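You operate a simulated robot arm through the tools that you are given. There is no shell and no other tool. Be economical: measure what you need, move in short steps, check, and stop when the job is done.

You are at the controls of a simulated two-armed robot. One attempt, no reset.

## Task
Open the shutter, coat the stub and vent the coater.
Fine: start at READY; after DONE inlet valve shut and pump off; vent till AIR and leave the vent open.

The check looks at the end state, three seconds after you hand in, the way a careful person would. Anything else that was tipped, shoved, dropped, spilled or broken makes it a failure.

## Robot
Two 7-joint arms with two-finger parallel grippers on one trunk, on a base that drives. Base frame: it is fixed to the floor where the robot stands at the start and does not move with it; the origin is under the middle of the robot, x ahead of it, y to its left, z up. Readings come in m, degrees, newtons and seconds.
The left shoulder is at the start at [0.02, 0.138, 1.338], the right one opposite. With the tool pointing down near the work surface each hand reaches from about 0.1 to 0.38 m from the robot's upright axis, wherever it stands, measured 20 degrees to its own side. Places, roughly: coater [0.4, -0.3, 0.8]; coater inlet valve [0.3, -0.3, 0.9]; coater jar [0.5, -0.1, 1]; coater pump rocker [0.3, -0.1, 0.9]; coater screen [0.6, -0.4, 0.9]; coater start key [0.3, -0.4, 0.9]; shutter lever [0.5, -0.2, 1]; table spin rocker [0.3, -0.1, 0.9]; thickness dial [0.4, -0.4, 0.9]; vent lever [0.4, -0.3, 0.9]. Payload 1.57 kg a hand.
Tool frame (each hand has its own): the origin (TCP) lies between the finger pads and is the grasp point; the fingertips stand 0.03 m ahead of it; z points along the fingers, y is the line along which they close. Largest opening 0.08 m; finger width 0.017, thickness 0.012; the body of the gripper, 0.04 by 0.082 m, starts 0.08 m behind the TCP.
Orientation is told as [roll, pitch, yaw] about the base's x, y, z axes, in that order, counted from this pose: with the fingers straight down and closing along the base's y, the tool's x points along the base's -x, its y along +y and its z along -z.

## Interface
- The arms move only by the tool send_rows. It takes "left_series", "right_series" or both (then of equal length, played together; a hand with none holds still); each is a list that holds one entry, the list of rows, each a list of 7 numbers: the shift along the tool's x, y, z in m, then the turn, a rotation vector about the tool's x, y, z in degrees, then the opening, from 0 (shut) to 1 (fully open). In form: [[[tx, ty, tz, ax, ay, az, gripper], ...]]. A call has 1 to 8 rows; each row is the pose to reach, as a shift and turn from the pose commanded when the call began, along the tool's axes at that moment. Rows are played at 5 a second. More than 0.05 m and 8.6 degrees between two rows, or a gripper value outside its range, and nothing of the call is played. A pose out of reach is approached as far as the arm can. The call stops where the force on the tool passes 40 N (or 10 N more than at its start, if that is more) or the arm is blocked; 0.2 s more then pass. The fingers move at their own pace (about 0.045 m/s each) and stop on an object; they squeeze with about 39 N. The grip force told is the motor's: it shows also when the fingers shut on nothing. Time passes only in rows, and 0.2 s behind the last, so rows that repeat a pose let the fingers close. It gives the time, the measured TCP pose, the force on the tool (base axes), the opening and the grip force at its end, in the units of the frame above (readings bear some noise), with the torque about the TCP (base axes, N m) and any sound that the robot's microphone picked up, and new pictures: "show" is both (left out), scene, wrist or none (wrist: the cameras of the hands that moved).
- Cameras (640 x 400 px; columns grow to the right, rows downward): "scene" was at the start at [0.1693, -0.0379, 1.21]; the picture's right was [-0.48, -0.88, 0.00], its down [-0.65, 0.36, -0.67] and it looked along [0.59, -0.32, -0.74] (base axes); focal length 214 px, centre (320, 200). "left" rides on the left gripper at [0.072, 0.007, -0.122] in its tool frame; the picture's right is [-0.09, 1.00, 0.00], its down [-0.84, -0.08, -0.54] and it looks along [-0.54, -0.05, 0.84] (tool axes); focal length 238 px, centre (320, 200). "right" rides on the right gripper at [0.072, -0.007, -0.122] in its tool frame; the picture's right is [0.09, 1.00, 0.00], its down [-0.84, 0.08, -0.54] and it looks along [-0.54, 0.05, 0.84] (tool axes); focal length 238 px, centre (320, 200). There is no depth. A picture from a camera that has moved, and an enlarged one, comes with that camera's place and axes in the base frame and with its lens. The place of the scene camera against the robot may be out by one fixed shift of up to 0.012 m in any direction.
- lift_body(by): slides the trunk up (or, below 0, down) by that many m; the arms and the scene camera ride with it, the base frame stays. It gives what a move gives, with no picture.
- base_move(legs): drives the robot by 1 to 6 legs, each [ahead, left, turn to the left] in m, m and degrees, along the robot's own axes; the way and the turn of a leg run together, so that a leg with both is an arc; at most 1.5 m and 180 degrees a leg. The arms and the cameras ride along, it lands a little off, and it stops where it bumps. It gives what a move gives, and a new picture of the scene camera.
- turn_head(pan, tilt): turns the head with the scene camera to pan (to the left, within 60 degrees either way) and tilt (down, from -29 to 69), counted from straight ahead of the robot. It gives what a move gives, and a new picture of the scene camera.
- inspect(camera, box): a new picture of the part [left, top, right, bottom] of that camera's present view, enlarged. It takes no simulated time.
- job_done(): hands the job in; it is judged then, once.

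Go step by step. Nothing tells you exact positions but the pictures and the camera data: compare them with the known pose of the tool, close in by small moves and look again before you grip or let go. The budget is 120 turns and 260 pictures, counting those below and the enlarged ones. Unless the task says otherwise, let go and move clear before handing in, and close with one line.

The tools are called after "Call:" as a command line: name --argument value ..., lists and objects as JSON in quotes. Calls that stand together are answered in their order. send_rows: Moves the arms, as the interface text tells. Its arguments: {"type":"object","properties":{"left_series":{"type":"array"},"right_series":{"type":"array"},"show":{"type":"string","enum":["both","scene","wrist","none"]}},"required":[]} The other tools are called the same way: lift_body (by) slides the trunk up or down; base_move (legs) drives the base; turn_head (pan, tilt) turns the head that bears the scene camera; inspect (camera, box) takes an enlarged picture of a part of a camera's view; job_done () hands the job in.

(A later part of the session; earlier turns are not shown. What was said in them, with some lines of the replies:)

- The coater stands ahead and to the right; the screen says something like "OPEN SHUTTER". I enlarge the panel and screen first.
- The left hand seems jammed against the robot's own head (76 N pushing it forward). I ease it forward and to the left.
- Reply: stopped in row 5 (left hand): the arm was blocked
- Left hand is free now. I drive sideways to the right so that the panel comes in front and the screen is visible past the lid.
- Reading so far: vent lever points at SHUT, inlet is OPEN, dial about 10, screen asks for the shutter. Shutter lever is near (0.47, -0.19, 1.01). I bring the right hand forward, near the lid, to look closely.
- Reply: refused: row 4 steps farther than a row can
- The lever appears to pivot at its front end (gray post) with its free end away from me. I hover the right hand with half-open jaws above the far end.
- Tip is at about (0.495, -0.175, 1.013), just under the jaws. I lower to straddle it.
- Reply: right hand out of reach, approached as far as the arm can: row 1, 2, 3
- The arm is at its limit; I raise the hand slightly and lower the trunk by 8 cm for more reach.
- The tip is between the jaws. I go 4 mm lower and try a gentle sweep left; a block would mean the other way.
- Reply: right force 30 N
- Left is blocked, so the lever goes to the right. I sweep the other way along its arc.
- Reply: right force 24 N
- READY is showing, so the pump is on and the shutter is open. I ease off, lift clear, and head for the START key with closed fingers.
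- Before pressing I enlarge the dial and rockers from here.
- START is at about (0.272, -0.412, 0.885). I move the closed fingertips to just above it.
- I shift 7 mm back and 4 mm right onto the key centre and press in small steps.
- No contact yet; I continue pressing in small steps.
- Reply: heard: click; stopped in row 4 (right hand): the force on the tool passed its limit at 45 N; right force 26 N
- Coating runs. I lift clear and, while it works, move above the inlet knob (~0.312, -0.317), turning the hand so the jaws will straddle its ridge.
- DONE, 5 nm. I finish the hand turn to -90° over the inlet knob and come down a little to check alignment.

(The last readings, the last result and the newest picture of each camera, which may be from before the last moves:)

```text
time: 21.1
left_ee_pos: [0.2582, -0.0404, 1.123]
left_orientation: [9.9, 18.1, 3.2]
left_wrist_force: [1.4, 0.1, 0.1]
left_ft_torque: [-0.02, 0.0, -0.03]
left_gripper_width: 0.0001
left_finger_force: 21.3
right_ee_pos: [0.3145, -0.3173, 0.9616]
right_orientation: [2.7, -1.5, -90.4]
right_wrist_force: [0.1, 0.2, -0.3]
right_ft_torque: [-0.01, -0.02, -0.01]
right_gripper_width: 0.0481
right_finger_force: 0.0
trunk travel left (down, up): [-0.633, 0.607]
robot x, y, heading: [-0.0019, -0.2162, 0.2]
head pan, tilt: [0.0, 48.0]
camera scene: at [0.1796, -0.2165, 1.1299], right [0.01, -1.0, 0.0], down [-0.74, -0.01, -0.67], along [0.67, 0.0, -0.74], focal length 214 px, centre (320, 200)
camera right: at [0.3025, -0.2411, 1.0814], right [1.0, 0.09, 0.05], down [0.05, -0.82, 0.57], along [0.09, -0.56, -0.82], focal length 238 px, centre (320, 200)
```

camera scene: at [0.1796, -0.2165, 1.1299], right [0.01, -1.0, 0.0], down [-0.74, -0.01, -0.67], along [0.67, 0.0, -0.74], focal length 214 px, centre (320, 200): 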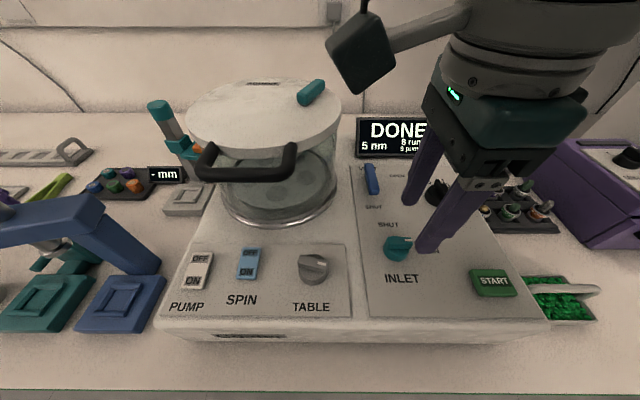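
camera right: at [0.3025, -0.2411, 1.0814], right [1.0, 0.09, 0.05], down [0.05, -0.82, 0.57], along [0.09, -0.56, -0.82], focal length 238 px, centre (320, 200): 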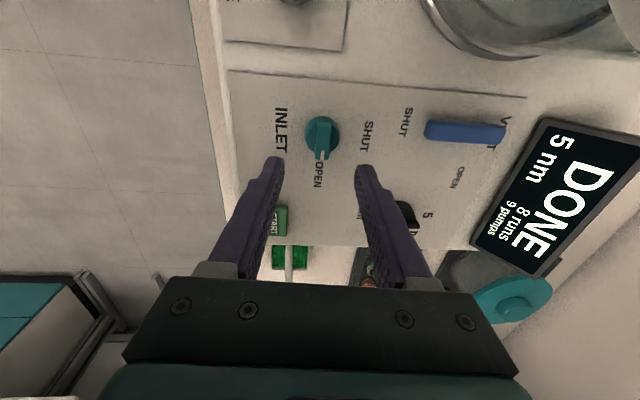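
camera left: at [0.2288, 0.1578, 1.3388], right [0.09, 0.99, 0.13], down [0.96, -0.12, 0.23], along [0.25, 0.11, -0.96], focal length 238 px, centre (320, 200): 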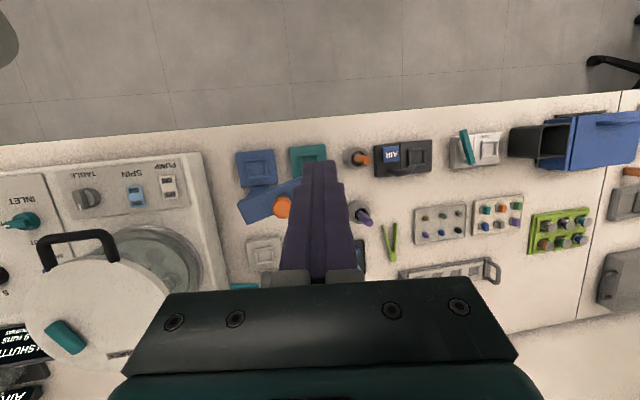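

I shift onto the knob centre and descend part-way.

Call:
send_rows --right_series '[[[0.006, 0.002, 0.015, 0, 0, 0, 0.6], [0.006, 0.002, 0.03, 0, 0, 0, 0.6], [0.006, 0.002, 0.04, 0, 0, 0, 0.6], [0.006, 0.002, 0.04, 0, 0, 0, 0.6]]]'

Call:
inspect --camera "right" --box '[240, 80, 400, 200]'

```text
time: 22.1
left_ee_pos: [0.259, -0.0413, 1.1233]
left_orientation: [9.9, 18.2, 3.2]
left_wrist_force: [-0.3, -0.2, -0.2]
left_ft_torque: [0.03, 0.03, -0.01]
left_gripper_width: 0.0
left_finger_force: 20.6
right_ee_pos: [0.3175, -0.311, 0.9212]
right_orientation: [2.7, -1.6, -90.3]
right_wrist_force: [0.2, -0.4, -0.1]
right_ft_torque: [-0.01, -0.05, 0.0]
right_gripper_width: 0.048
right_finger_force: 0.2
trunk travel left (down, up): [-0.633, 0.607]
robot x, y, heading: [-0.0023, -0.2188, 0.3]
head pan, tilt: [0.0, 48.0]
camera scene: at [0.1796, -0.2165, 1.1299], right [0.01, -1.0, 0.0], down [-0.74, -0.01, -0.67], along [0.67, 0.0, -0.74], focal length 214 px, centre (320, 200)
camera right: at [0.306, -0.2352, 1.0411], right [0.99, 0.09, 0.04], down [0.05, -0.82, 0.57], along [0.09, -0.56, -0.82], focal length 238 px, centre (320, 200)
```

scene: 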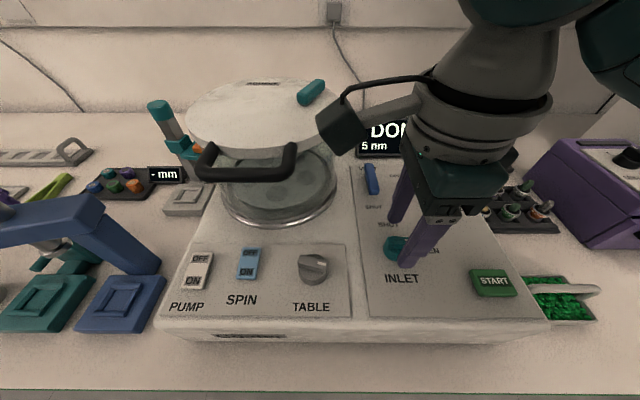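
right: 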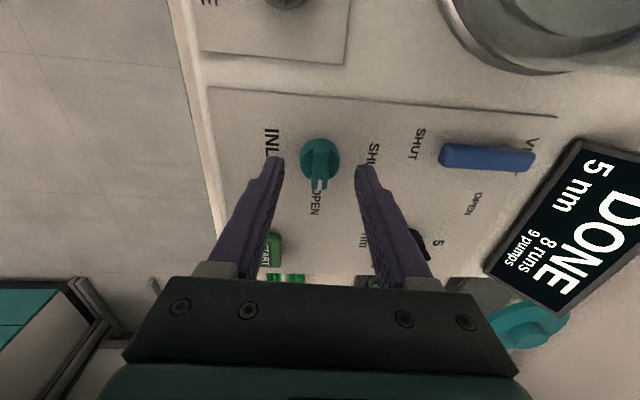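

```text
3.33 times, centred on (320, 140) of right
camera zoom: at [0.306, -0.2352, 1.0411], right [0.99, 0.09, 0.04], down [0.05, -0.82, 0.57], along [0.09, -0.56, -0.82], focal length 794 px, centre (320, 400)
```

zoom: 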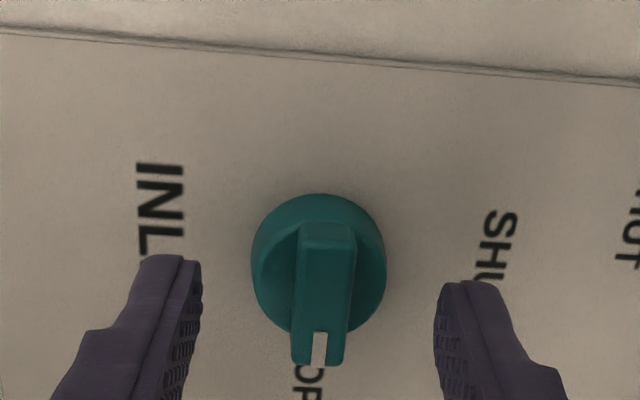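

Alignment is good. I lower 18 mm and close on the ridge.

Call:
send_rows --right_series '[[[0, 0.001, 0.01, 0, 0, 0, 0.6], [0, 0.001, 0.018, 0, 0, 0, 0.5], [0, 0.001, 0.018, 0, 0, 0, 0.3], [0, 0.001, 0.018, 0, 0, 0, 0.1], [0, 0.001, 0.018, 0, 0, 0, 0.0], [0, 0.001, 0.018, 0, 0, 0, 0.0]]]' --show "wrist"

```text
time: 23.5
left_ee_pos: [0.2571, -0.0408, 1.1223]
left_orientation: [9.9, 18.2, 3.2]
left_wrist_force: [-0.5, 0.1, -0.6]
left_ft_torque: [-0.03, 0.01, -0.04]
left_gripper_width: 0.0003
left_finger_force: 21.3
right_ee_pos: [0.3195, -0.3101, 0.9036]
right_orientation: [2.7, -1.4, -90.3]
right_wrist_force: [-2.0, 1.6, 3.1]
right_ft_torque: [0.23, 0.05, 0.0]
right_gripper_width: 0.0303
right_finger_force: 39.5
trunk travel left (down, up): [-0.633, 0.607]
robot x, y, heading: [-0.0005, -0.2169, 0.4]
head pan, tilt: [0.0, 48.0]
camera right: at [0.3069, -0.2352, 1.0234], right [0.99, 0.09, 0.04], down [0.05, -0.82, 0.57], along [0.09, -0.56, -0.82], focal length 238 px, centre (320, 200)
```

right: 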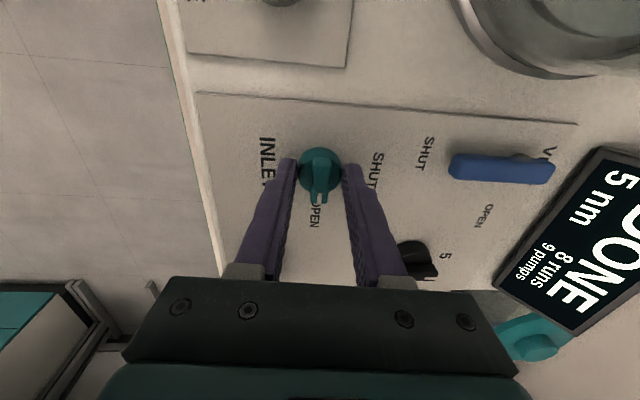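

It holds the knob body (30 mm). I turn it 90° toward SHUT (counter-clockwise from above).

Call:
send_rows --right_series '[[[0, 0, 0, 0, 0, -8, 0], [0, 0, 0, 0, 0, -16, 0], [0, 0, 0, 0, 0, -24, 0], [0, 0, 0, 0, 0, -32, 0], [0, 0, 0, 0, 0, -40, 0], [0, 0, 0, 0, 0, -48, 0]]]'

```text
time: 24.9
left_ee_pos: [0.2564, -0.0405, 1.1227]
left_orientation: [10.0, 18.3, 3.2]
left_wrist_force: [0.8, -0.2, 0.3]
left_ft_torque: [-0.03, 0.0, -0.03]
left_gripper_width: 0.0
left_finger_force: 21.9
right_ee_pos: [0.3178, -0.3117, 0.9033]
right_orientation: [0.5, -2.9, -42.0]
right_wrist_force: [-14.0, -2.4, 11.1]
right_ft_torque: [0.31, 0.78, -0.04]
right_gripper_width: 0.0303
right_finger_force: 40.5
trunk travel left (down, up): [-0.633, 0.607]
robot x, y, heading: [-0.0003, -0.2189, 0.5]
head pan, tilt: [0.0, 48.0]
camera scene: at [0.1779, -0.217, 1.1297], right [0.01, -1.0, 0.0], down [-0.74, -0.01, -0.67], along [0.67, 0.0, -0.74], focal length 214 px, centre (320, 200)
camera right: at [0.2537, -0.2647, 1.0218], right [0.6, 0.8, 0.0], down [0.65, -0.49, 0.58], along [0.47, -0.35, -0.81], focal length 238 px, centre (320, 200)
```

scene: 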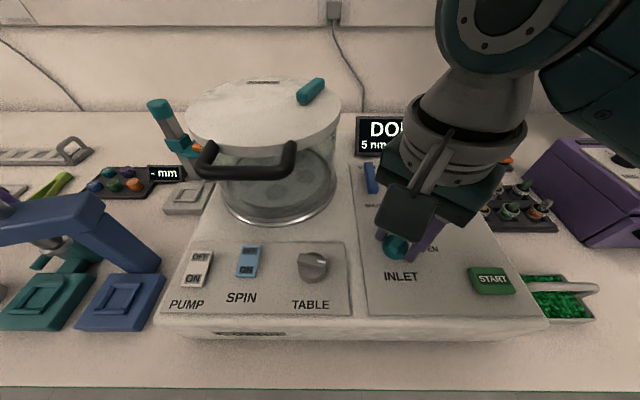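
right: 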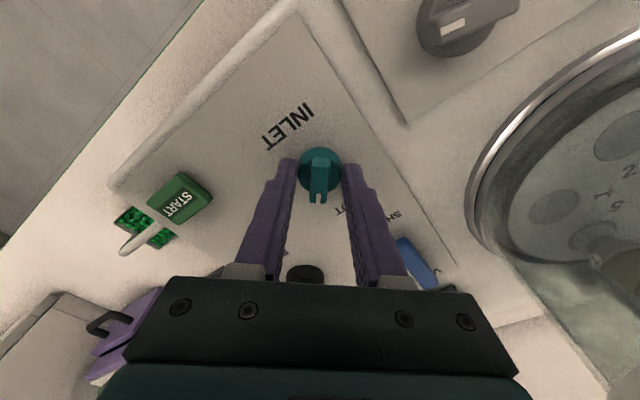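

The knob turns with the hand. I finish the quarter turn.

Call:
send_rows --right_series '[[[0, 0, 0, 0, 0, -8, 0], [0, 0, 0, 0, 0, -16, 0], [0, 0, 0, 0, 0, -24, 0], [0, 0, 0, 0, 0, -32, 0], [0, 0, 0, 0, 0, -40, 0], [0, 0, 0, 0, 0, -44, 0]]]'

```text
time: 26.3
left_ee_pos: [0.257, -0.0421, 1.12]
left_orientation: [9.8, 18.3, 3.1]
left_wrist_force: [0.2, -0.3, -0.5]
left_ft_torque: [-0.01, -0.02, -0.02]
left_gripper_width: 0.0
left_finger_force: 20.9
right_ee_pos: [0.3164, -0.3152, 0.9031]
right_orientation: [-1.9, -2.5, 1.8]
right_wrist_force: [-9.3, -9.7, -4.7]
right_ft_torque: [-0.32, 0.12, -0.48]
right_gripper_width: 0.0304
right_finger_force: 39.2
trunk travel left (down, up): [-0.633, 0.607]
robot x, y, heading: [0.0022, -0.2174, 0.5]
head pan, tilt: [0.0, 48.0]
camera scene: at [0.178, -0.218, 1.1294], right [0.01, -1.0, 0.0], down [-0.74, -0.01, -0.67], along [0.67, 0.0, -0.74], focal length 214 px, centre (320, 200)
camera right: at [0.2398, -0.3184, 1.0223], right [-0.12, 0.99, -0.04], down [0.81, 0.12, 0.57], along [0.57, 0.04, -0.82], focal length 238 px, centre (320, 200)
```

scene: 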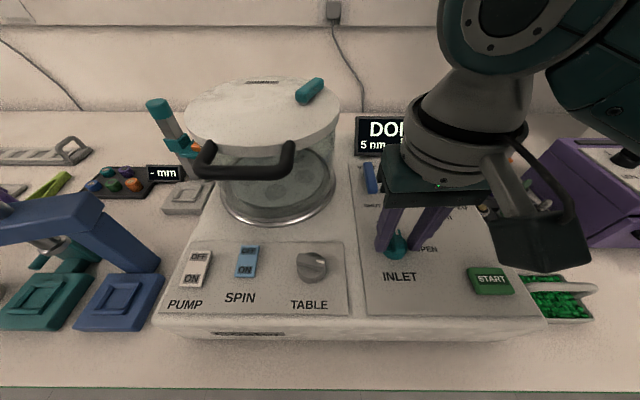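
right: 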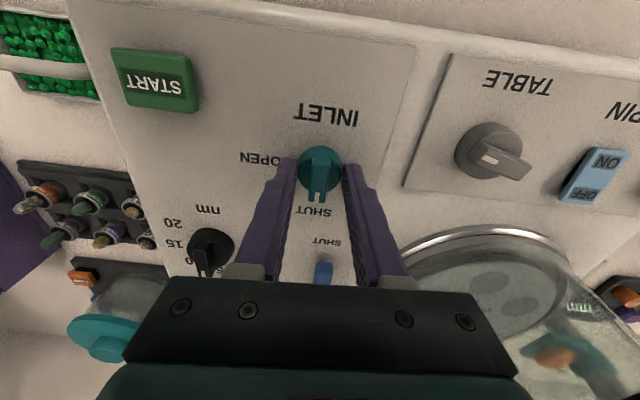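

Inlet points at SHUT. I release and lift the right hand, and straighten the left hand for the pump rocker.

Call:
send_rows --right_series '[[[0, 0, 0, 0, 0, 0, 0.3], [0, 0, 0, 0, 0, 0, 0.6], [0, 0, -0.04, 0, 0, 0, 0.6], [0, 0, -0.085, 0, 0, 0, 0.5]]]' --left_series '[[[0, 0, 0, 2.5, -4.5, 0.5, 0], [0, 0, 0, 5, -9, 1, 0], [0, 0, 0, 7.5, -13.5, 2, 0], [0, 0, 0, 10, -18, 3, 0]]]'

```text
time: 27.5
left_ee_pos: [0.24, -0.03, 1.0933]
left_orientation: [3.3, 7.6, -0.8]
left_wrist_force: [0.5, 0.3, 0.6]
left_ft_torque: [-0.01, 0.02, 0.01]
left_gripper_width: 0.0
left_finger_force: 21.2
right_ee_pos: [0.3191, -0.3085, 0.9906]
right_orientation: [-1.6, -2.5, 1.8]
right_wrist_force: [0.3, -0.5, -0.4]
right_ft_torque: [0.01, -0.01, 0.02]
right_gripper_width: 0.04
right_finger_force: 0.1
trunk travel left (down, up): [-0.633, 0.607]
robot x, y, heading: [0.0027, -0.218, 0.5]
head pan, tilt: [0.0, 48.0]
stopped in row 4 (left hand): the arm was blocked; the commanded pose is now the measured one
camera scene: at [0.1796, -0.2165, 1.1299], right [0.01, -1.0, 0.0], down [-0.74, -0.01, -0.67], along [0.67, 0.0, -0.74], focal length 214 px, centre (320, 200)
camera right: at [0.2403, -0.3131, 1.1098], right [-0.12, 0.99, -0.03], down [0.81, 0.12, 0.58], along [0.58, 0.04, -0.82], focal length 238 px, centre (320, 200)
camera left: at [0.1863, -0.0314, 1.2227], right [0.11, 0.99, 0.05], down [0.9, -0.12, 0.42], along [0.42, -0.01, -0.91], focal length 238 px, centre (320, 200)
```

scene: 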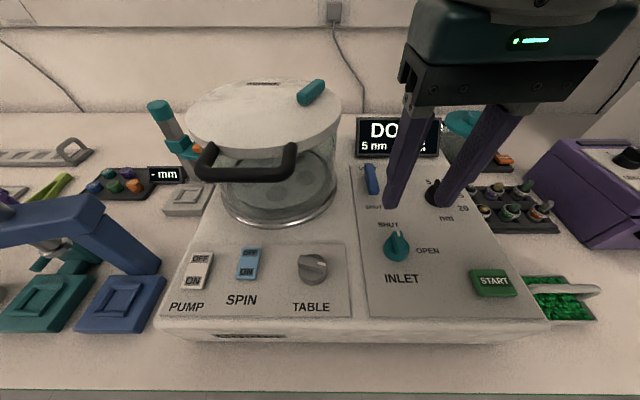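
right: 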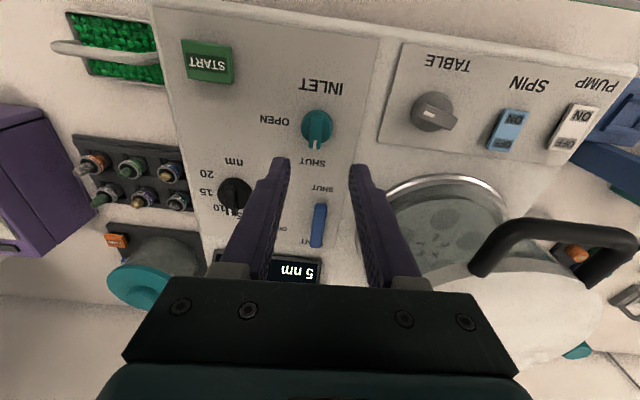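
left: 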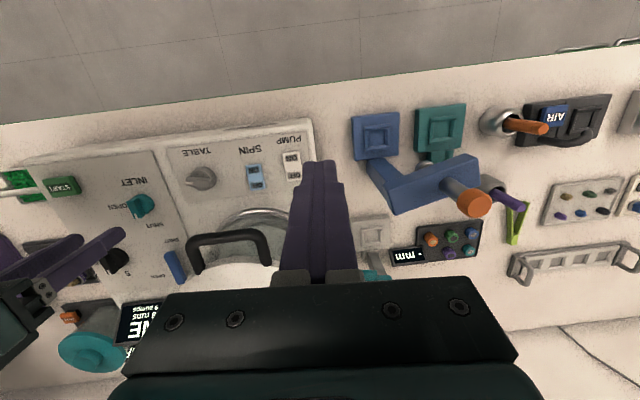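

Left arm is blocked somewhat by its own joints, but I try bringing it forward over the PUMP rocker's far (OFF) end at about (0.297, -0.073), while leaning the fingers forward to keep the body off the lid handle.

Call:
send_rows --left_series '[[[-0.03, -0.01, 0.0, 0, 0, 0, 0], [-0.05, -0.03, 0.0, 1, -4, 0, 0], [-0.055, -0.045, 0.01, 2, -8, 0, 0], [-0.055, -0.048, 0.03, 3, -12, 0, 0], [-0.055, -0.048, 0.055, 3, -16, 0, 0]]]'

```text
time: 28.7
left_ee_pos: [0.2887, -0.0762, 1.0306]
left_orientation: [0.2, -8.7, -1.4]
left_wrist_force: [0.5, 0.9, -0.3]
left_ft_torque: [-0.01, 0.01, -0.04]
left_gripper_width: 0.0
left_finger_force: 21.7
right_ee_pos: [0.3179, -0.3076, 0.991]
right_orientation: [-1.6, -2.7, 1.8]
right_wrist_force: [-0.3, 0.3, 0.6]
right_ft_torque: [0.02, -0.05, -0.01]
right_gripper_width: 0.0398
right_finger_force: 0.0
trunk travel left (down, up): [-0.633, 0.607]
robot x, y, heading: [0.0004, -0.2171, 0.4]
head pan, tilt: [0.0, 48.0]
camera scene: at [0.1795, -0.2165, 1.1299], right [0.01, -1.0, 0.0], down [-0.74, -0.01, -0.67], along [0.67, 0.0, -0.74], focal length 214 px, centre (320, 200)
camera left: at [0.2006, -0.0702, 1.1386], right [0.12, 0.99, 0.02], down [0.74, -0.1, 0.66], along [0.66, -0.06, -0.75], focal length 238 px, centre (320, 200)
```

scene: 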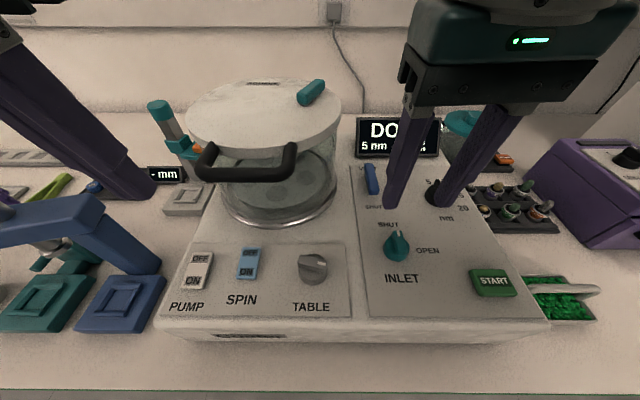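
left: 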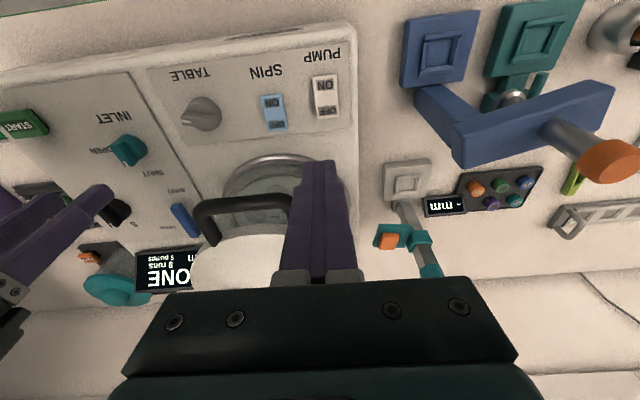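

Call:
send_rows --left_series '[[[0.004, 0.006, 0.04, 0, 0, 0, 0], [0.009, 0.006, 0.075, 0, 0, 0, 0], [0.009, 0.006, 0.1, 0, 0, 0, 0], [0.009, 0.006, 0.1, 0, 0, 0, 0]]]'

Call:
inspect --camera "left" --box '[240, 90, 400, 190]'

```text
time: 29.7
left_ee_pos: [0.2933, -0.0713, 0.9272]
left_orientation: [0.3, -8.4, -1.3]
left_wrist_force: [-0.4, 1.4, -0.2]
left_ft_torque: [0.02, -0.01, -0.01]
left_gripper_width: 0.0
left_finger_force: 21.3
right_ee_pos: [0.3186, -0.3087, 0.9899]
right_orientation: [-1.7, -2.6, 1.7]
right_wrist_force: [0.7, -0.3, 0.2]
right_ft_torque: [0.01, 0.0, 0.01]
right_gripper_width: 0.0397
right_finger_force: 0.0
trunk travel left (down, up): [-0.633, 0.607]
robot x, y, heading: [-0.0009, -0.2199, 0.6]
head pan, tilt: [0.0, 48.0]
camera scene: at [0.1796, -0.2165, 1.1299], right [0.01, -1.0, 0.0], down [-0.74, -0.01, -0.67], along [0.67, 0.0, -0.74], focal length 214 px, centre (320, 200)
camera left: at [0.2045, -0.0646, 1.0362], right [0.11, 0.99, 0.02], down [0.75, -0.1, 0.66], along [0.66, -0.06, -0.75], focal length 238 px, centre (320, 200)
```

scene: 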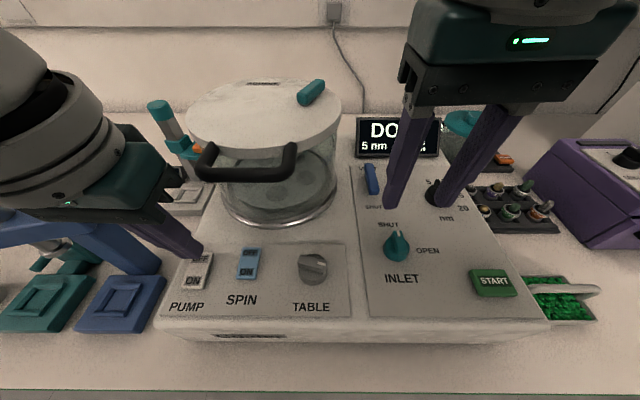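
left: 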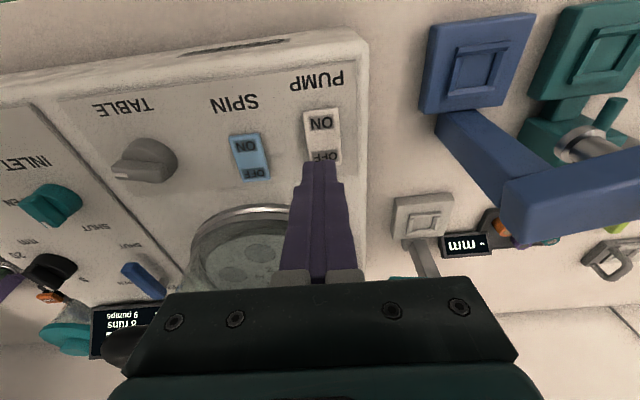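

```text
4.00 times, centred on (320, 140) of left
camera zoom: at [0.2045, -0.0646, 1.0362], right [0.11, 0.99, 0.02], down [0.75, -0.1, 0.66], along [0.66, -0.06, -0.75], focal length 953 px, centre (320, 440)
```

zoom: 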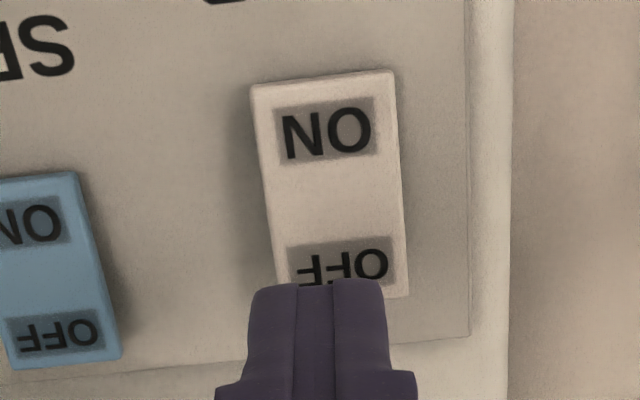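

Tip will land on OFF. I shift 3 mm left and press slowly.

Call:
send_rows --left_series '[[[0.001, 0.003, 0.01, 0, 0, 0, 0], [0.0025, 0.003, 0.017, 0, 0, 0, 0], [0.003, 0.003, 0.021, 0, 0, 0, 0], [0.0035, 0.003, 0.025, 0, 0, 0, 0], [0.004, 0.003, 0.029, 0, 0, 0, 0]]]'

```text
time: 31.0
left_ee_pos: [0.295, -0.0668, 0.9033]
left_orientation: [0.0, -8.8, -1.2]
left_wrist_force: [-4.9, 1.7, 17.2]
left_ft_torque: [0.08, 0.23, 0.07]
left_gripper_width: 0.0001
left_finger_force: 21.0
right_ee_pos: [0.3166, -0.3069, 0.9912]
right_orientation: [-1.6, -2.6, 1.8]
right_wrist_force: [-0.2, 0.5, -0.1]
right_ft_torque: [0.04, 0.02, -0.01]
right_gripper_width: 0.0401
right_finger_force: 0.1
trunk travel left (down, up): [-0.633, 0.607]
robot x, y, heading: [0.0027, -0.2207, 0.3]
head pan, tilt: [0.0, 48.0]
stopped in row 5 (left hand): the force on the tool passed its limit at 42 N (the readings are from after the stop); the commanded pose is now the measured one
camera scene: at [0.1793, -0.2155, 1.1301], right [0.01, -1.0, 0.0], down [-0.74, 0.0, -0.67], along [0.67, 0.01, -0.74], focal length 214 px, centre (320, 200)
camera left: at [0.2054, -0.0606, 1.0117], right [0.11, 0.99, 0.01], down [0.74, -0.09, 0.66], along [0.66, -0.07, -0.75], focal length 238 px, centre (320, 200)
```

scene: 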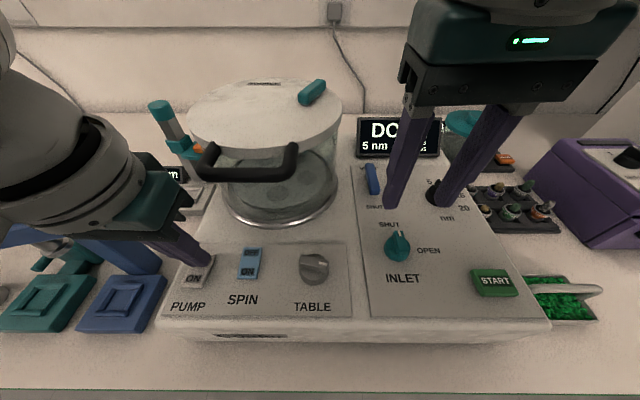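
left: 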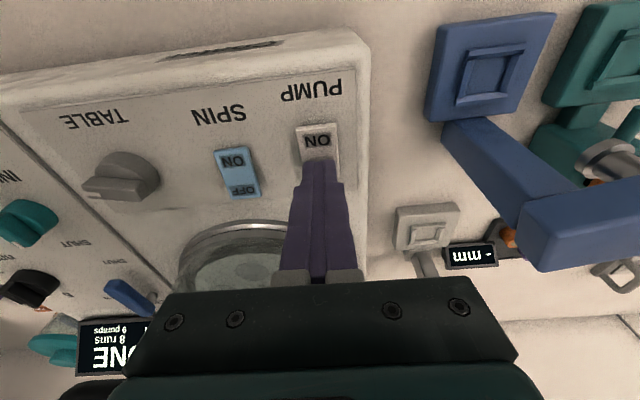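

I lift the left hand back up and compare the rocker tilt.

Call:
send_rows --left_series '[[[0, 0, -0.025, 0, 0, 0, 0], [-0.005, 0, -0.06, 0, 0, 0, 0], [-0.01, 0, -0.1, 0, 0, 0, 0]]]' --show "none"

Call:
inspect --camera "left" --box '[220, 40, 380, 140]'

Call:
inspect --camera "scene" --box '[160, 230, 340, 330]'

```text
time: 31.8
left_ee_pos: [0.2906, -0.068, 0.9983]
left_orientation: [0.0, -8.7, -1.4]
left_wrist_force: [-0.1, 0.0, 0.4]
left_ft_torque: [0.04, 0.0, -0.03]
left_gripper_width: 0.0
left_finger_force: 21.0
right_ee_pos: [0.3168, -0.3084, 0.9912]
right_orientation: [-1.6, -2.8, 1.8]
right_wrist_force: [-0.3, 0.7, 0.4]
right_ft_torque: [0.02, 0.0, -0.01]
right_gripper_width: 0.0401
right_finger_force: 0.0
trunk travel left (down, up): [-0.633, 0.607]
robot x, y, heading: [0.0031, -0.2183, 0.6]
head pan, tilt: [0.0, 48.0]
```

```text
4.00 times, centred on (300, 90) of left
camera zoom: at [0.2011, -0.0605, 1.1072], right [0.12, 0.99, 0.01], down [0.74, -0.1, 0.66], along [0.66, -0.07, -0.75], focal length 953 px, centre (400, 640)
```

zoom: 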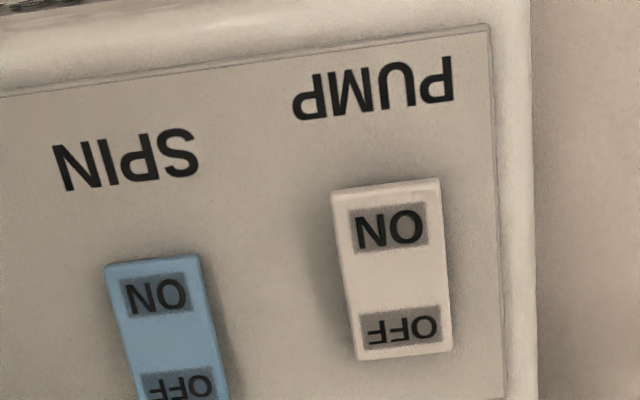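

```text
3.56 times, centred on (250, 280) of scene
camera zoom: at [0.1795, -0.2164, 1.1299], right [0.01, -1.0, 0.0], down [-0.74, -0.01, -0.67], along [0.67, 0.0, -0.74], focal length 763 px, centre (569, -84)
```

zoom: 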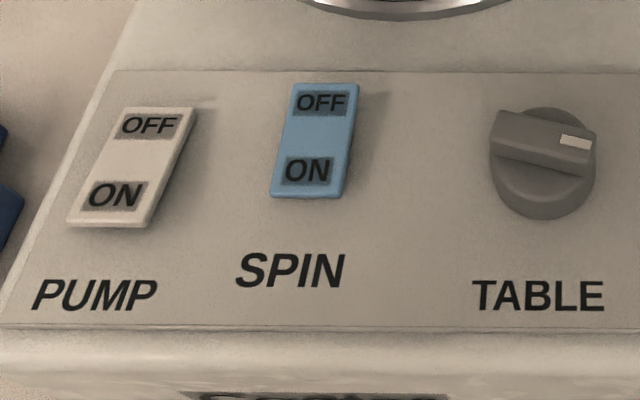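

The pump rocker flipped to OFF (ON end now raised). Next the vent lever: free end near (0.41, -0.30), pivot near (0.475, -0.30), OPEN toward the right. I move the closed right fingers to its left side, leaning away from the jar, and pull the left hand back a bit.

Call:
send_rows --right_series '[[[-0.01, 0, -0.01, -4, -2, 0, 0.3], [-0.03, 0.005, -0.01, -8, -4, 0, 0], [-0.055, 0.012, -0.005, -12, -6, 0, 0], [-0.08, 0.02, 0.0, -16, -8, 0, 0], [-0.1, 0.028, 0.01, -20, -10, 0, 0], [-0.105, 0.03, 0.025, -21, -12, 0, 0], [-0.105, 0.03, 0.035, -21, -12, 0, 0]]]'

```text
time: 33.4
left_ee_pos: [0.2919, -0.0684, 0.9979]
left_orientation: [0.0, -8.8, -1.4]
left_wrist_force: [0.0, 0.0, 0.5]
left_ft_torque: [0.01, 0.02, -0.01]
left_gripper_width: 0.0003
left_finger_force: 21.8
right_ee_pos: [0.4234, -0.2769, 0.9613]
right_orientation: [19.8, -14.5, -0.1]
right_wrist_force: [-0.1, 0.2, 0.0]
right_ft_torque: [0.01, 0.01, 0.0]
right_gripper_width: 0.0001
right_finger_force: 21.6
trunk travel left (down, up): [-0.633, 0.607]
robot x, y, heading: [-0.0007, -0.2182, 0.5]
head pan, tilt: [0.0, 48.0]
camera scene: at [0.1794, -0.2164, 1.1299], right [0.01, -1.0, 0.0], down [-0.74, -0.01, -0.67], along [0.67, 0.0, -0.74], focal length 214 px, centre (320, 200)
camera right: at [0.3254, -0.3233, 1.0522], right [-0.17, 0.94, 0.3], down [0.68, -0.11, 0.73], along [0.72, 0.33, -0.61], focal length 238 px, centre (320, 200)
```

scene: 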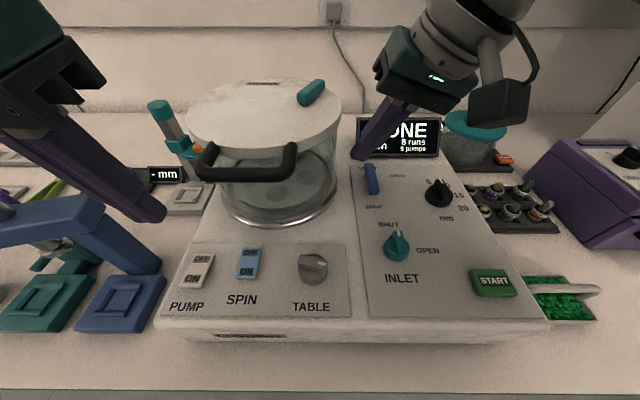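
right: 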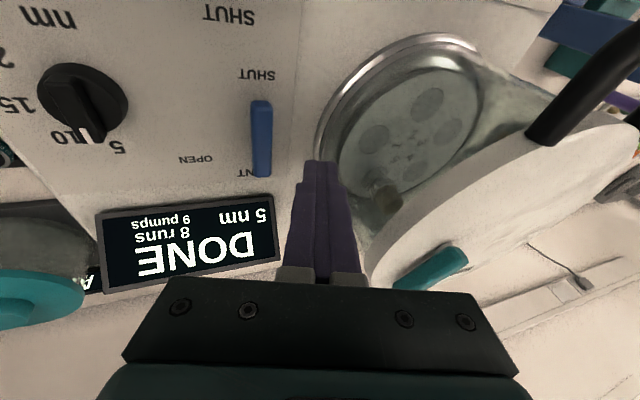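

Lever ends confirmed. I lower the fingertips beside the lever.

Call:
send_rows --right_series '[[[0.006, -0.008, 0.023, 0, 0, 0, 0], [0.011, -0.0145, 0.04, 0, 0, 0, 0], [0.0155, -0.0203, 0.0565, 0, 0, 0, 0], [0.0155, -0.0203, 0.0565, 0, 0, 0, 0]]]'

Call:
inspect --camera "right" --box '[180, 80, 400, 220]'

```text
time: 34.4
left_ee_pos: [0.2903, -0.0677, 0.9986]
left_orientation: [-0.1, -8.9, -1.3]
left_wrist_force: [0.2, 0.0, 1.2]
left_ft_torque: [-0.02, -0.01, 0.01]
left_gripper_width: 0.0
left_finger_force: 21.3
right_ee_pos: [0.4236, -0.2769, 0.8979]
right_orientation: [19.7, -14.5, -0.1]
right_wrist_force: [-0.6, 0.3, -0.4]
right_ft_torque: [-0.01, 0.03, 0.02]
right_gripper_width: 0.0001
right_finger_force: 21.7
trunk travel left (down, up): [-0.633, 0.607]
robot x, y, heading: [0.001, -0.221, 0.2]
head pan, tilt: [0.0, 48.0]
camera scene: at [0.1794, -0.2164, 1.1299], right [0.01, -1.0, 0.0], down [-0.74, -0.01, -0.67], along [0.67, 0.0, -0.74], focal length 214 px, centre (320, 200)
camera right: at [0.3263, -0.3231, 0.9885], right [-0.17, 0.94, 0.3], down [0.68, -0.11, 0.73], along [0.72, 0.33, -0.61], focal length 238 px, centre (320, 200)
```

scene: 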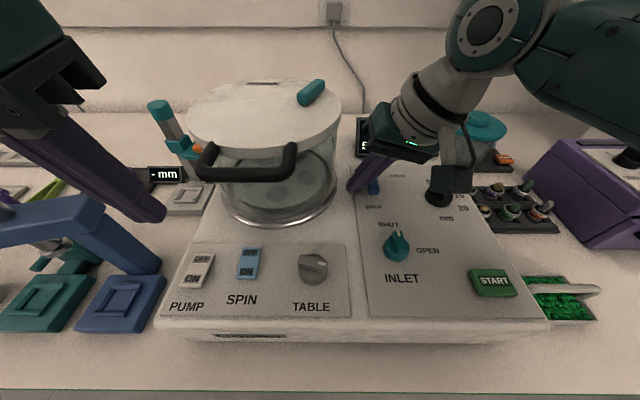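
right: 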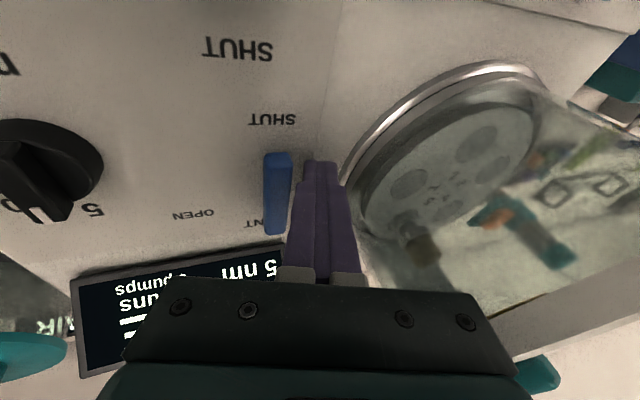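

```text
2.86 times, centred on (290, 150) of right
camera zoom: at [0.3263, -0.3231, 0.9885], right [-0.17, 0.94, 0.3], down [0.68, -0.11, 0.73], along [0.72, 0.33, -0.61], focal length 681 px, centre (406, 343)
```

zoom: 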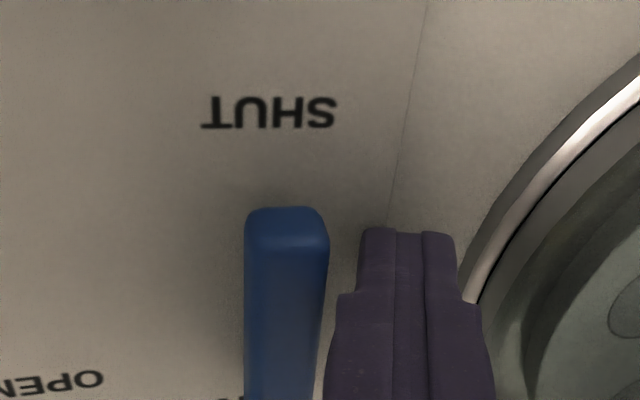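

The tip is beside the free end. I push right along the first part of the arc.

Call:
send_rows --right_series '[[[-0.002, -0.0086, -0.0026, 0, 0, 0, 0], [0.001, -0.0212, -0.0079, 0, 0, 0, 0], [0.002, -0.0325, -0.0122, 0, 0, 0, 0], [-0.001, -0.044, -0.0156, 0, 0, 0, 0]]]'

```text
time: 35.4
left_ee_pos: [0.2902, -0.0676, 0.9974]
left_orientation: [0.0, -8.8, -1.4]
left_wrist_force: [0.0, 0.1, -0.2]
left_ft_torque: [0.01, 0.03, -0.01]
left_gripper_width: 0.0
left_finger_force: 21.8
right_ee_pos: [0.4249, -0.3242, 0.8988]
right_orientation: [19.8, -14.5, -0.1]
right_wrist_force: [0.1, 0.4, 0.4]
right_ft_torque: [0.0, 0.01, -0.01]
right_gripper_width: 0.0002
right_finger_force: 20.7
trunk travel left (down, up): [-0.633, 0.607]
robot x, y, heading: [0.0, -0.2177, 0.5]
head pan, tilt: [0.0, 48.0]
camera scene: at [0.1794, -0.2165, 1.1299], right [0.01, -1.0, 0.0], down [-0.74, -0.01, -0.67], along [0.67, 0.0, -0.74], focal length 214 px, centre (320, 200)
camera right: at [0.3268, -0.3704, 0.9899], right [-0.17, 0.94, 0.3], down [0.68, -0.11, 0.73], along [0.72, 0.33, -0.61], focal length 238 px, centre (320, 200)
```

scene: 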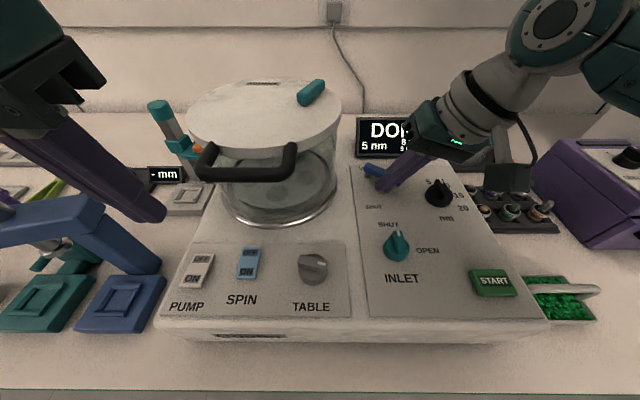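
right: 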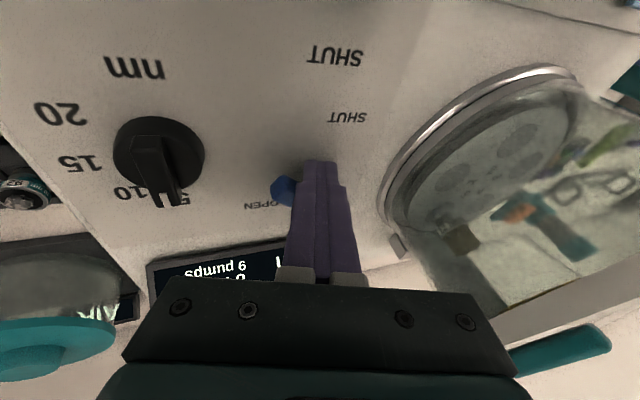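

The lever follows. I complete the arc to OPEN.

Call:
send_rows --right_series '[[[-0.0058, -0.0112, -0.0024, 0, 0, 0, 0], [-0.015, -0.02, -0.0031, 0, 0, 0, 0], [-0.0222, -0.0235, -0.0028, 0, 0, 0, 0], [-0.028, -0.0235, -0.0015, 0, 0, 0, 0]]]'

```text
time: 36.0
left_ee_pos: [0.2859, -0.0665, 0.9978]
left_orientation: [0.0, -8.6, -1.3]
left_wrist_force: [0.3, -0.1, -0.3]
left_ft_torque: [-0.01, -0.04, -0.02]
left_gripper_width: 0.0002
left_finger_force: 21.3
right_ee_pos: [0.4287, -0.3306, 0.8979]
right_orientation: [21.0, -13.5, 0.6]
right_wrist_force: [-16.3, 5.8, 7.4]
right_ft_torque: [0.12, 0.29, 0.01]
right_gripper_width: 0.0
right_finger_force: 21.7
trunk travel left (down, up): [-0.633, 0.607]
robot x, y, heading: [0.0011, -0.2175, 0.3]
head pan, tilt: [0.0, 48.0]
stopped in row 2 (right hand): the force on the tool passed its limit at 49 N (the readings are from after the stop); the commanded pose is now the measured one
camera scene: at [0.1767, -0.2154, 1.1295], right [0.01, -1.0, 0.0], down [-0.74, -0.01, -0.67], along [0.67, 0.01, -0.74], focal length 214 px, centre (320, 200)
camera right: at [0.3329, -0.3808, 0.9898], right [-0.18, 0.93, 0.33], down [0.69, -0.11, 0.71], along [0.7, 0.36, -0.62], focal length 238 px, centre (320, 200)
```

scene: 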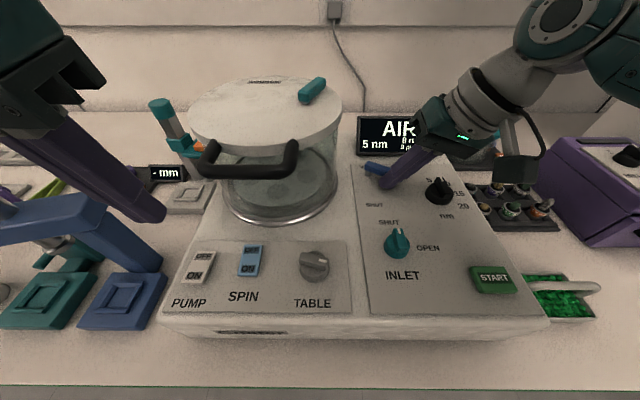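
right: 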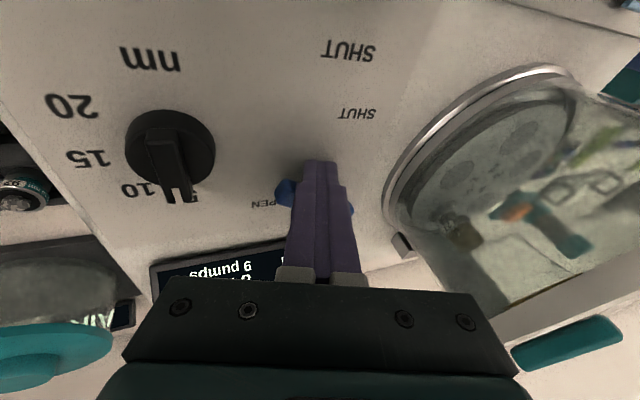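

The screen shows AIR and the lever hit its stop. I back off, lift clear, and check everything.

Call:
send_rows --right_series '[[[0.012, 0.005, 0.0, 0, 0, 0, 0], [0.02, 0.0, -0.04, 0, 0, 0, 0], [0.04, -0.02, -0.08, 0, 0, 0, 0], [0.07, -0.05, -0.11, 0, 0, 0, 0], [0.09, -0.08, -0.12, 0, 0, 0, 0]]]' --left_series '[[[0, 0, -0.02, 0, 0, 0, 0], [0, 0, -0.04, 0, 0, 0, 0], [0, 0, -0.06, 0, 0, 0, 0], [0, 0, -0.08, 0, 0, 0, 0], [0, 0, -0.08, 0, 0, 0, 0]]]' --show "scene"

Call:
inspect --camera "scene" --box '[340, 100, 500, 200]'

Call:
inspect --camera "scene" --box '[160, 200, 460, 330]'

```text
refused: row 4 steps farther than a row can; nothing moved
```

```text
4.00 times, centred on (420, 150) of scene
camera zoom: at [0.1767, -0.2154, 1.1295], right [0.01, -1.0, 0.0], down [-0.74, -0.01, -0.67], along [0.67, 0.01, -0.74], focal length 858 px, centre (-80, 400)
```

zoom: 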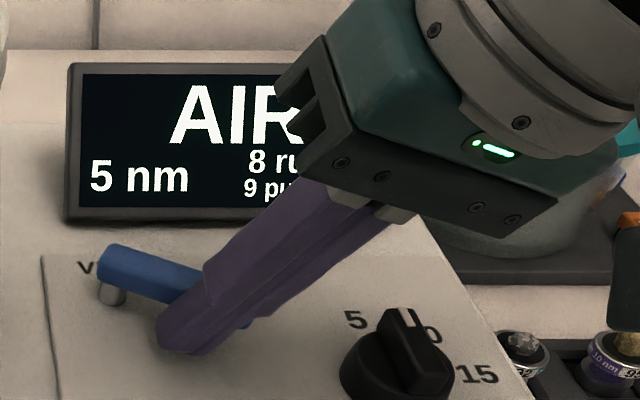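

```text
2.13 times, centred on (310, 265) of scene
camera zoom: at [0.1767, -0.2154, 1.1295], right [0.01, -1.0, 0.0], down [-0.74, -0.01, -0.67], along [0.67, 0.01, -0.74], focal length 458 px, centre (341, 61)
```

zoom: 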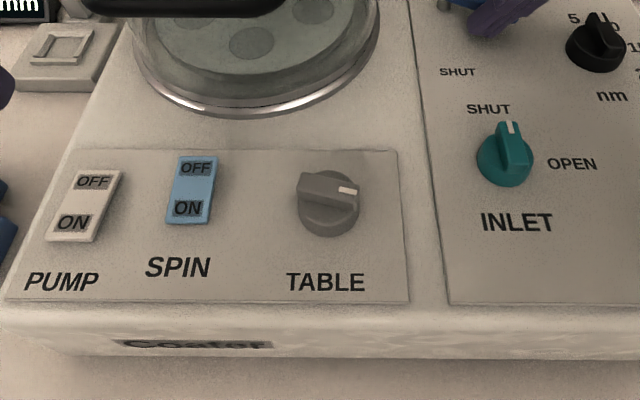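

State is right; I just retreat with smaller steps, straight up.

Call:
send_rows --right_series '[[[0.01, 0.004, 0.0, 0, 0, 0, 0], [0.002, 0.015, -0.03, 0, 0, 0, 0], [-0.005, 0.025, -0.065, 0, 0, 0, 0], [0.01, 0.025, -0.1, 0, 0, 0, 0], [0.04, 0.01, -0.13, 0, 0, 0, 0], [0.06, -0.02, -0.15, 0, 0, 0, 0]]]' --left_series '[[[0, 0, -0.02, 0, 0, 0, 0], [0, 0, -0.04, 0, 0, 0, 0], [0, 0, -0.06, 0, 0, 0, 0], [0, 0, -0.08, 0, 0, 0, 0], [0, 0, -0.08, 0, 0, 0, 0], [0, 0, -0.08, 0, 0, 0, 0]]]' --show "scene"

Call:
inspect --camera "scene" --box '[340, 100, 500, 200]'

```text
time: 37.4
left_ee_pos: [0.2769, -0.0667, 1.0788]
left_orientation: [0.0, -8.7, -1.2]
left_wrist_force: [0.4, 0.2, 0.3]
left_ft_torque: [0.0, 0.0, 0.0]
left_gripper_width: 0.0
left_finger_force: 21.4
right_ee_pos: [0.3389, -0.408, 1.0132]
right_orientation: [20.6, -13.9, 0.4]
right_wrist_force: [-0.6, 0.3, 0.1]
right_ft_torque: [0.0, 0.0, -0.01]
right_gripper_width: 0.0001
right_finger_force: 21.8
trunk travel left (down, up): [-0.633, 0.607]
robot x, y, heading: [-0.0008, -0.2176, 0.6]
head pan, tilt: [0.0, 48.0]
camera scene: at [0.1788, -0.2163, 1.1299], right [0.01, -1.0, 0.0], down [-0.74, -0.01, -0.67], along [0.67, 0.0, -0.74], focal length 214 px, centre (320, 200)
```

scene: 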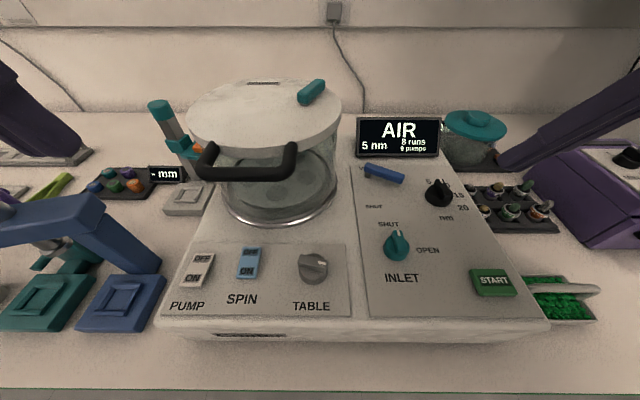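

```text
4.00 times, centred on (420, 150) of scene
camera zoom: at [0.1788, -0.2163, 1.1299], right [0.01, -1.0, 0.0], down [-0.74, -0.01, -0.67], along [0.67, 0.0, -0.74], focal length 858 px, centre (-80, 400)
```

zoom: 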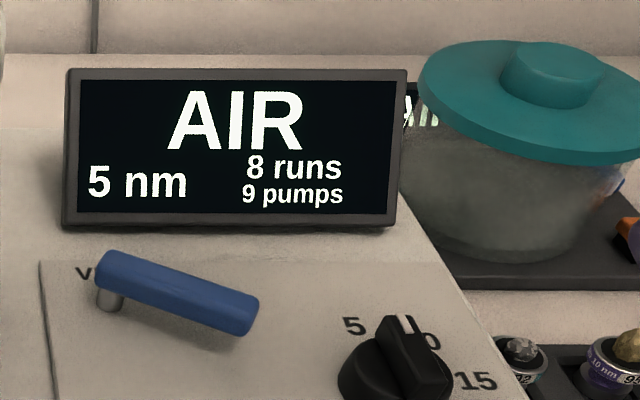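

The screen reads AIR and 5 nm. The vent lever is at OPEN, the inlet is shut, the pump is off, the shutter is open, and both hands are clear. I hand in.

Call:
job_done

```text
The job is handed in.
```

I opened the shutter, coated the stub and vented the coater. I pressed START at READY, and the run ended at DONE with 5 nm on the screen, which is where the thickness dial was already set. Afterwards I shut the inlet valve and switched the pump off. I opened the vent until the screen read AIR and left it open. I saw nothing tipped or knocked over, and I left the SPIN rocker and the thickness dial alone.
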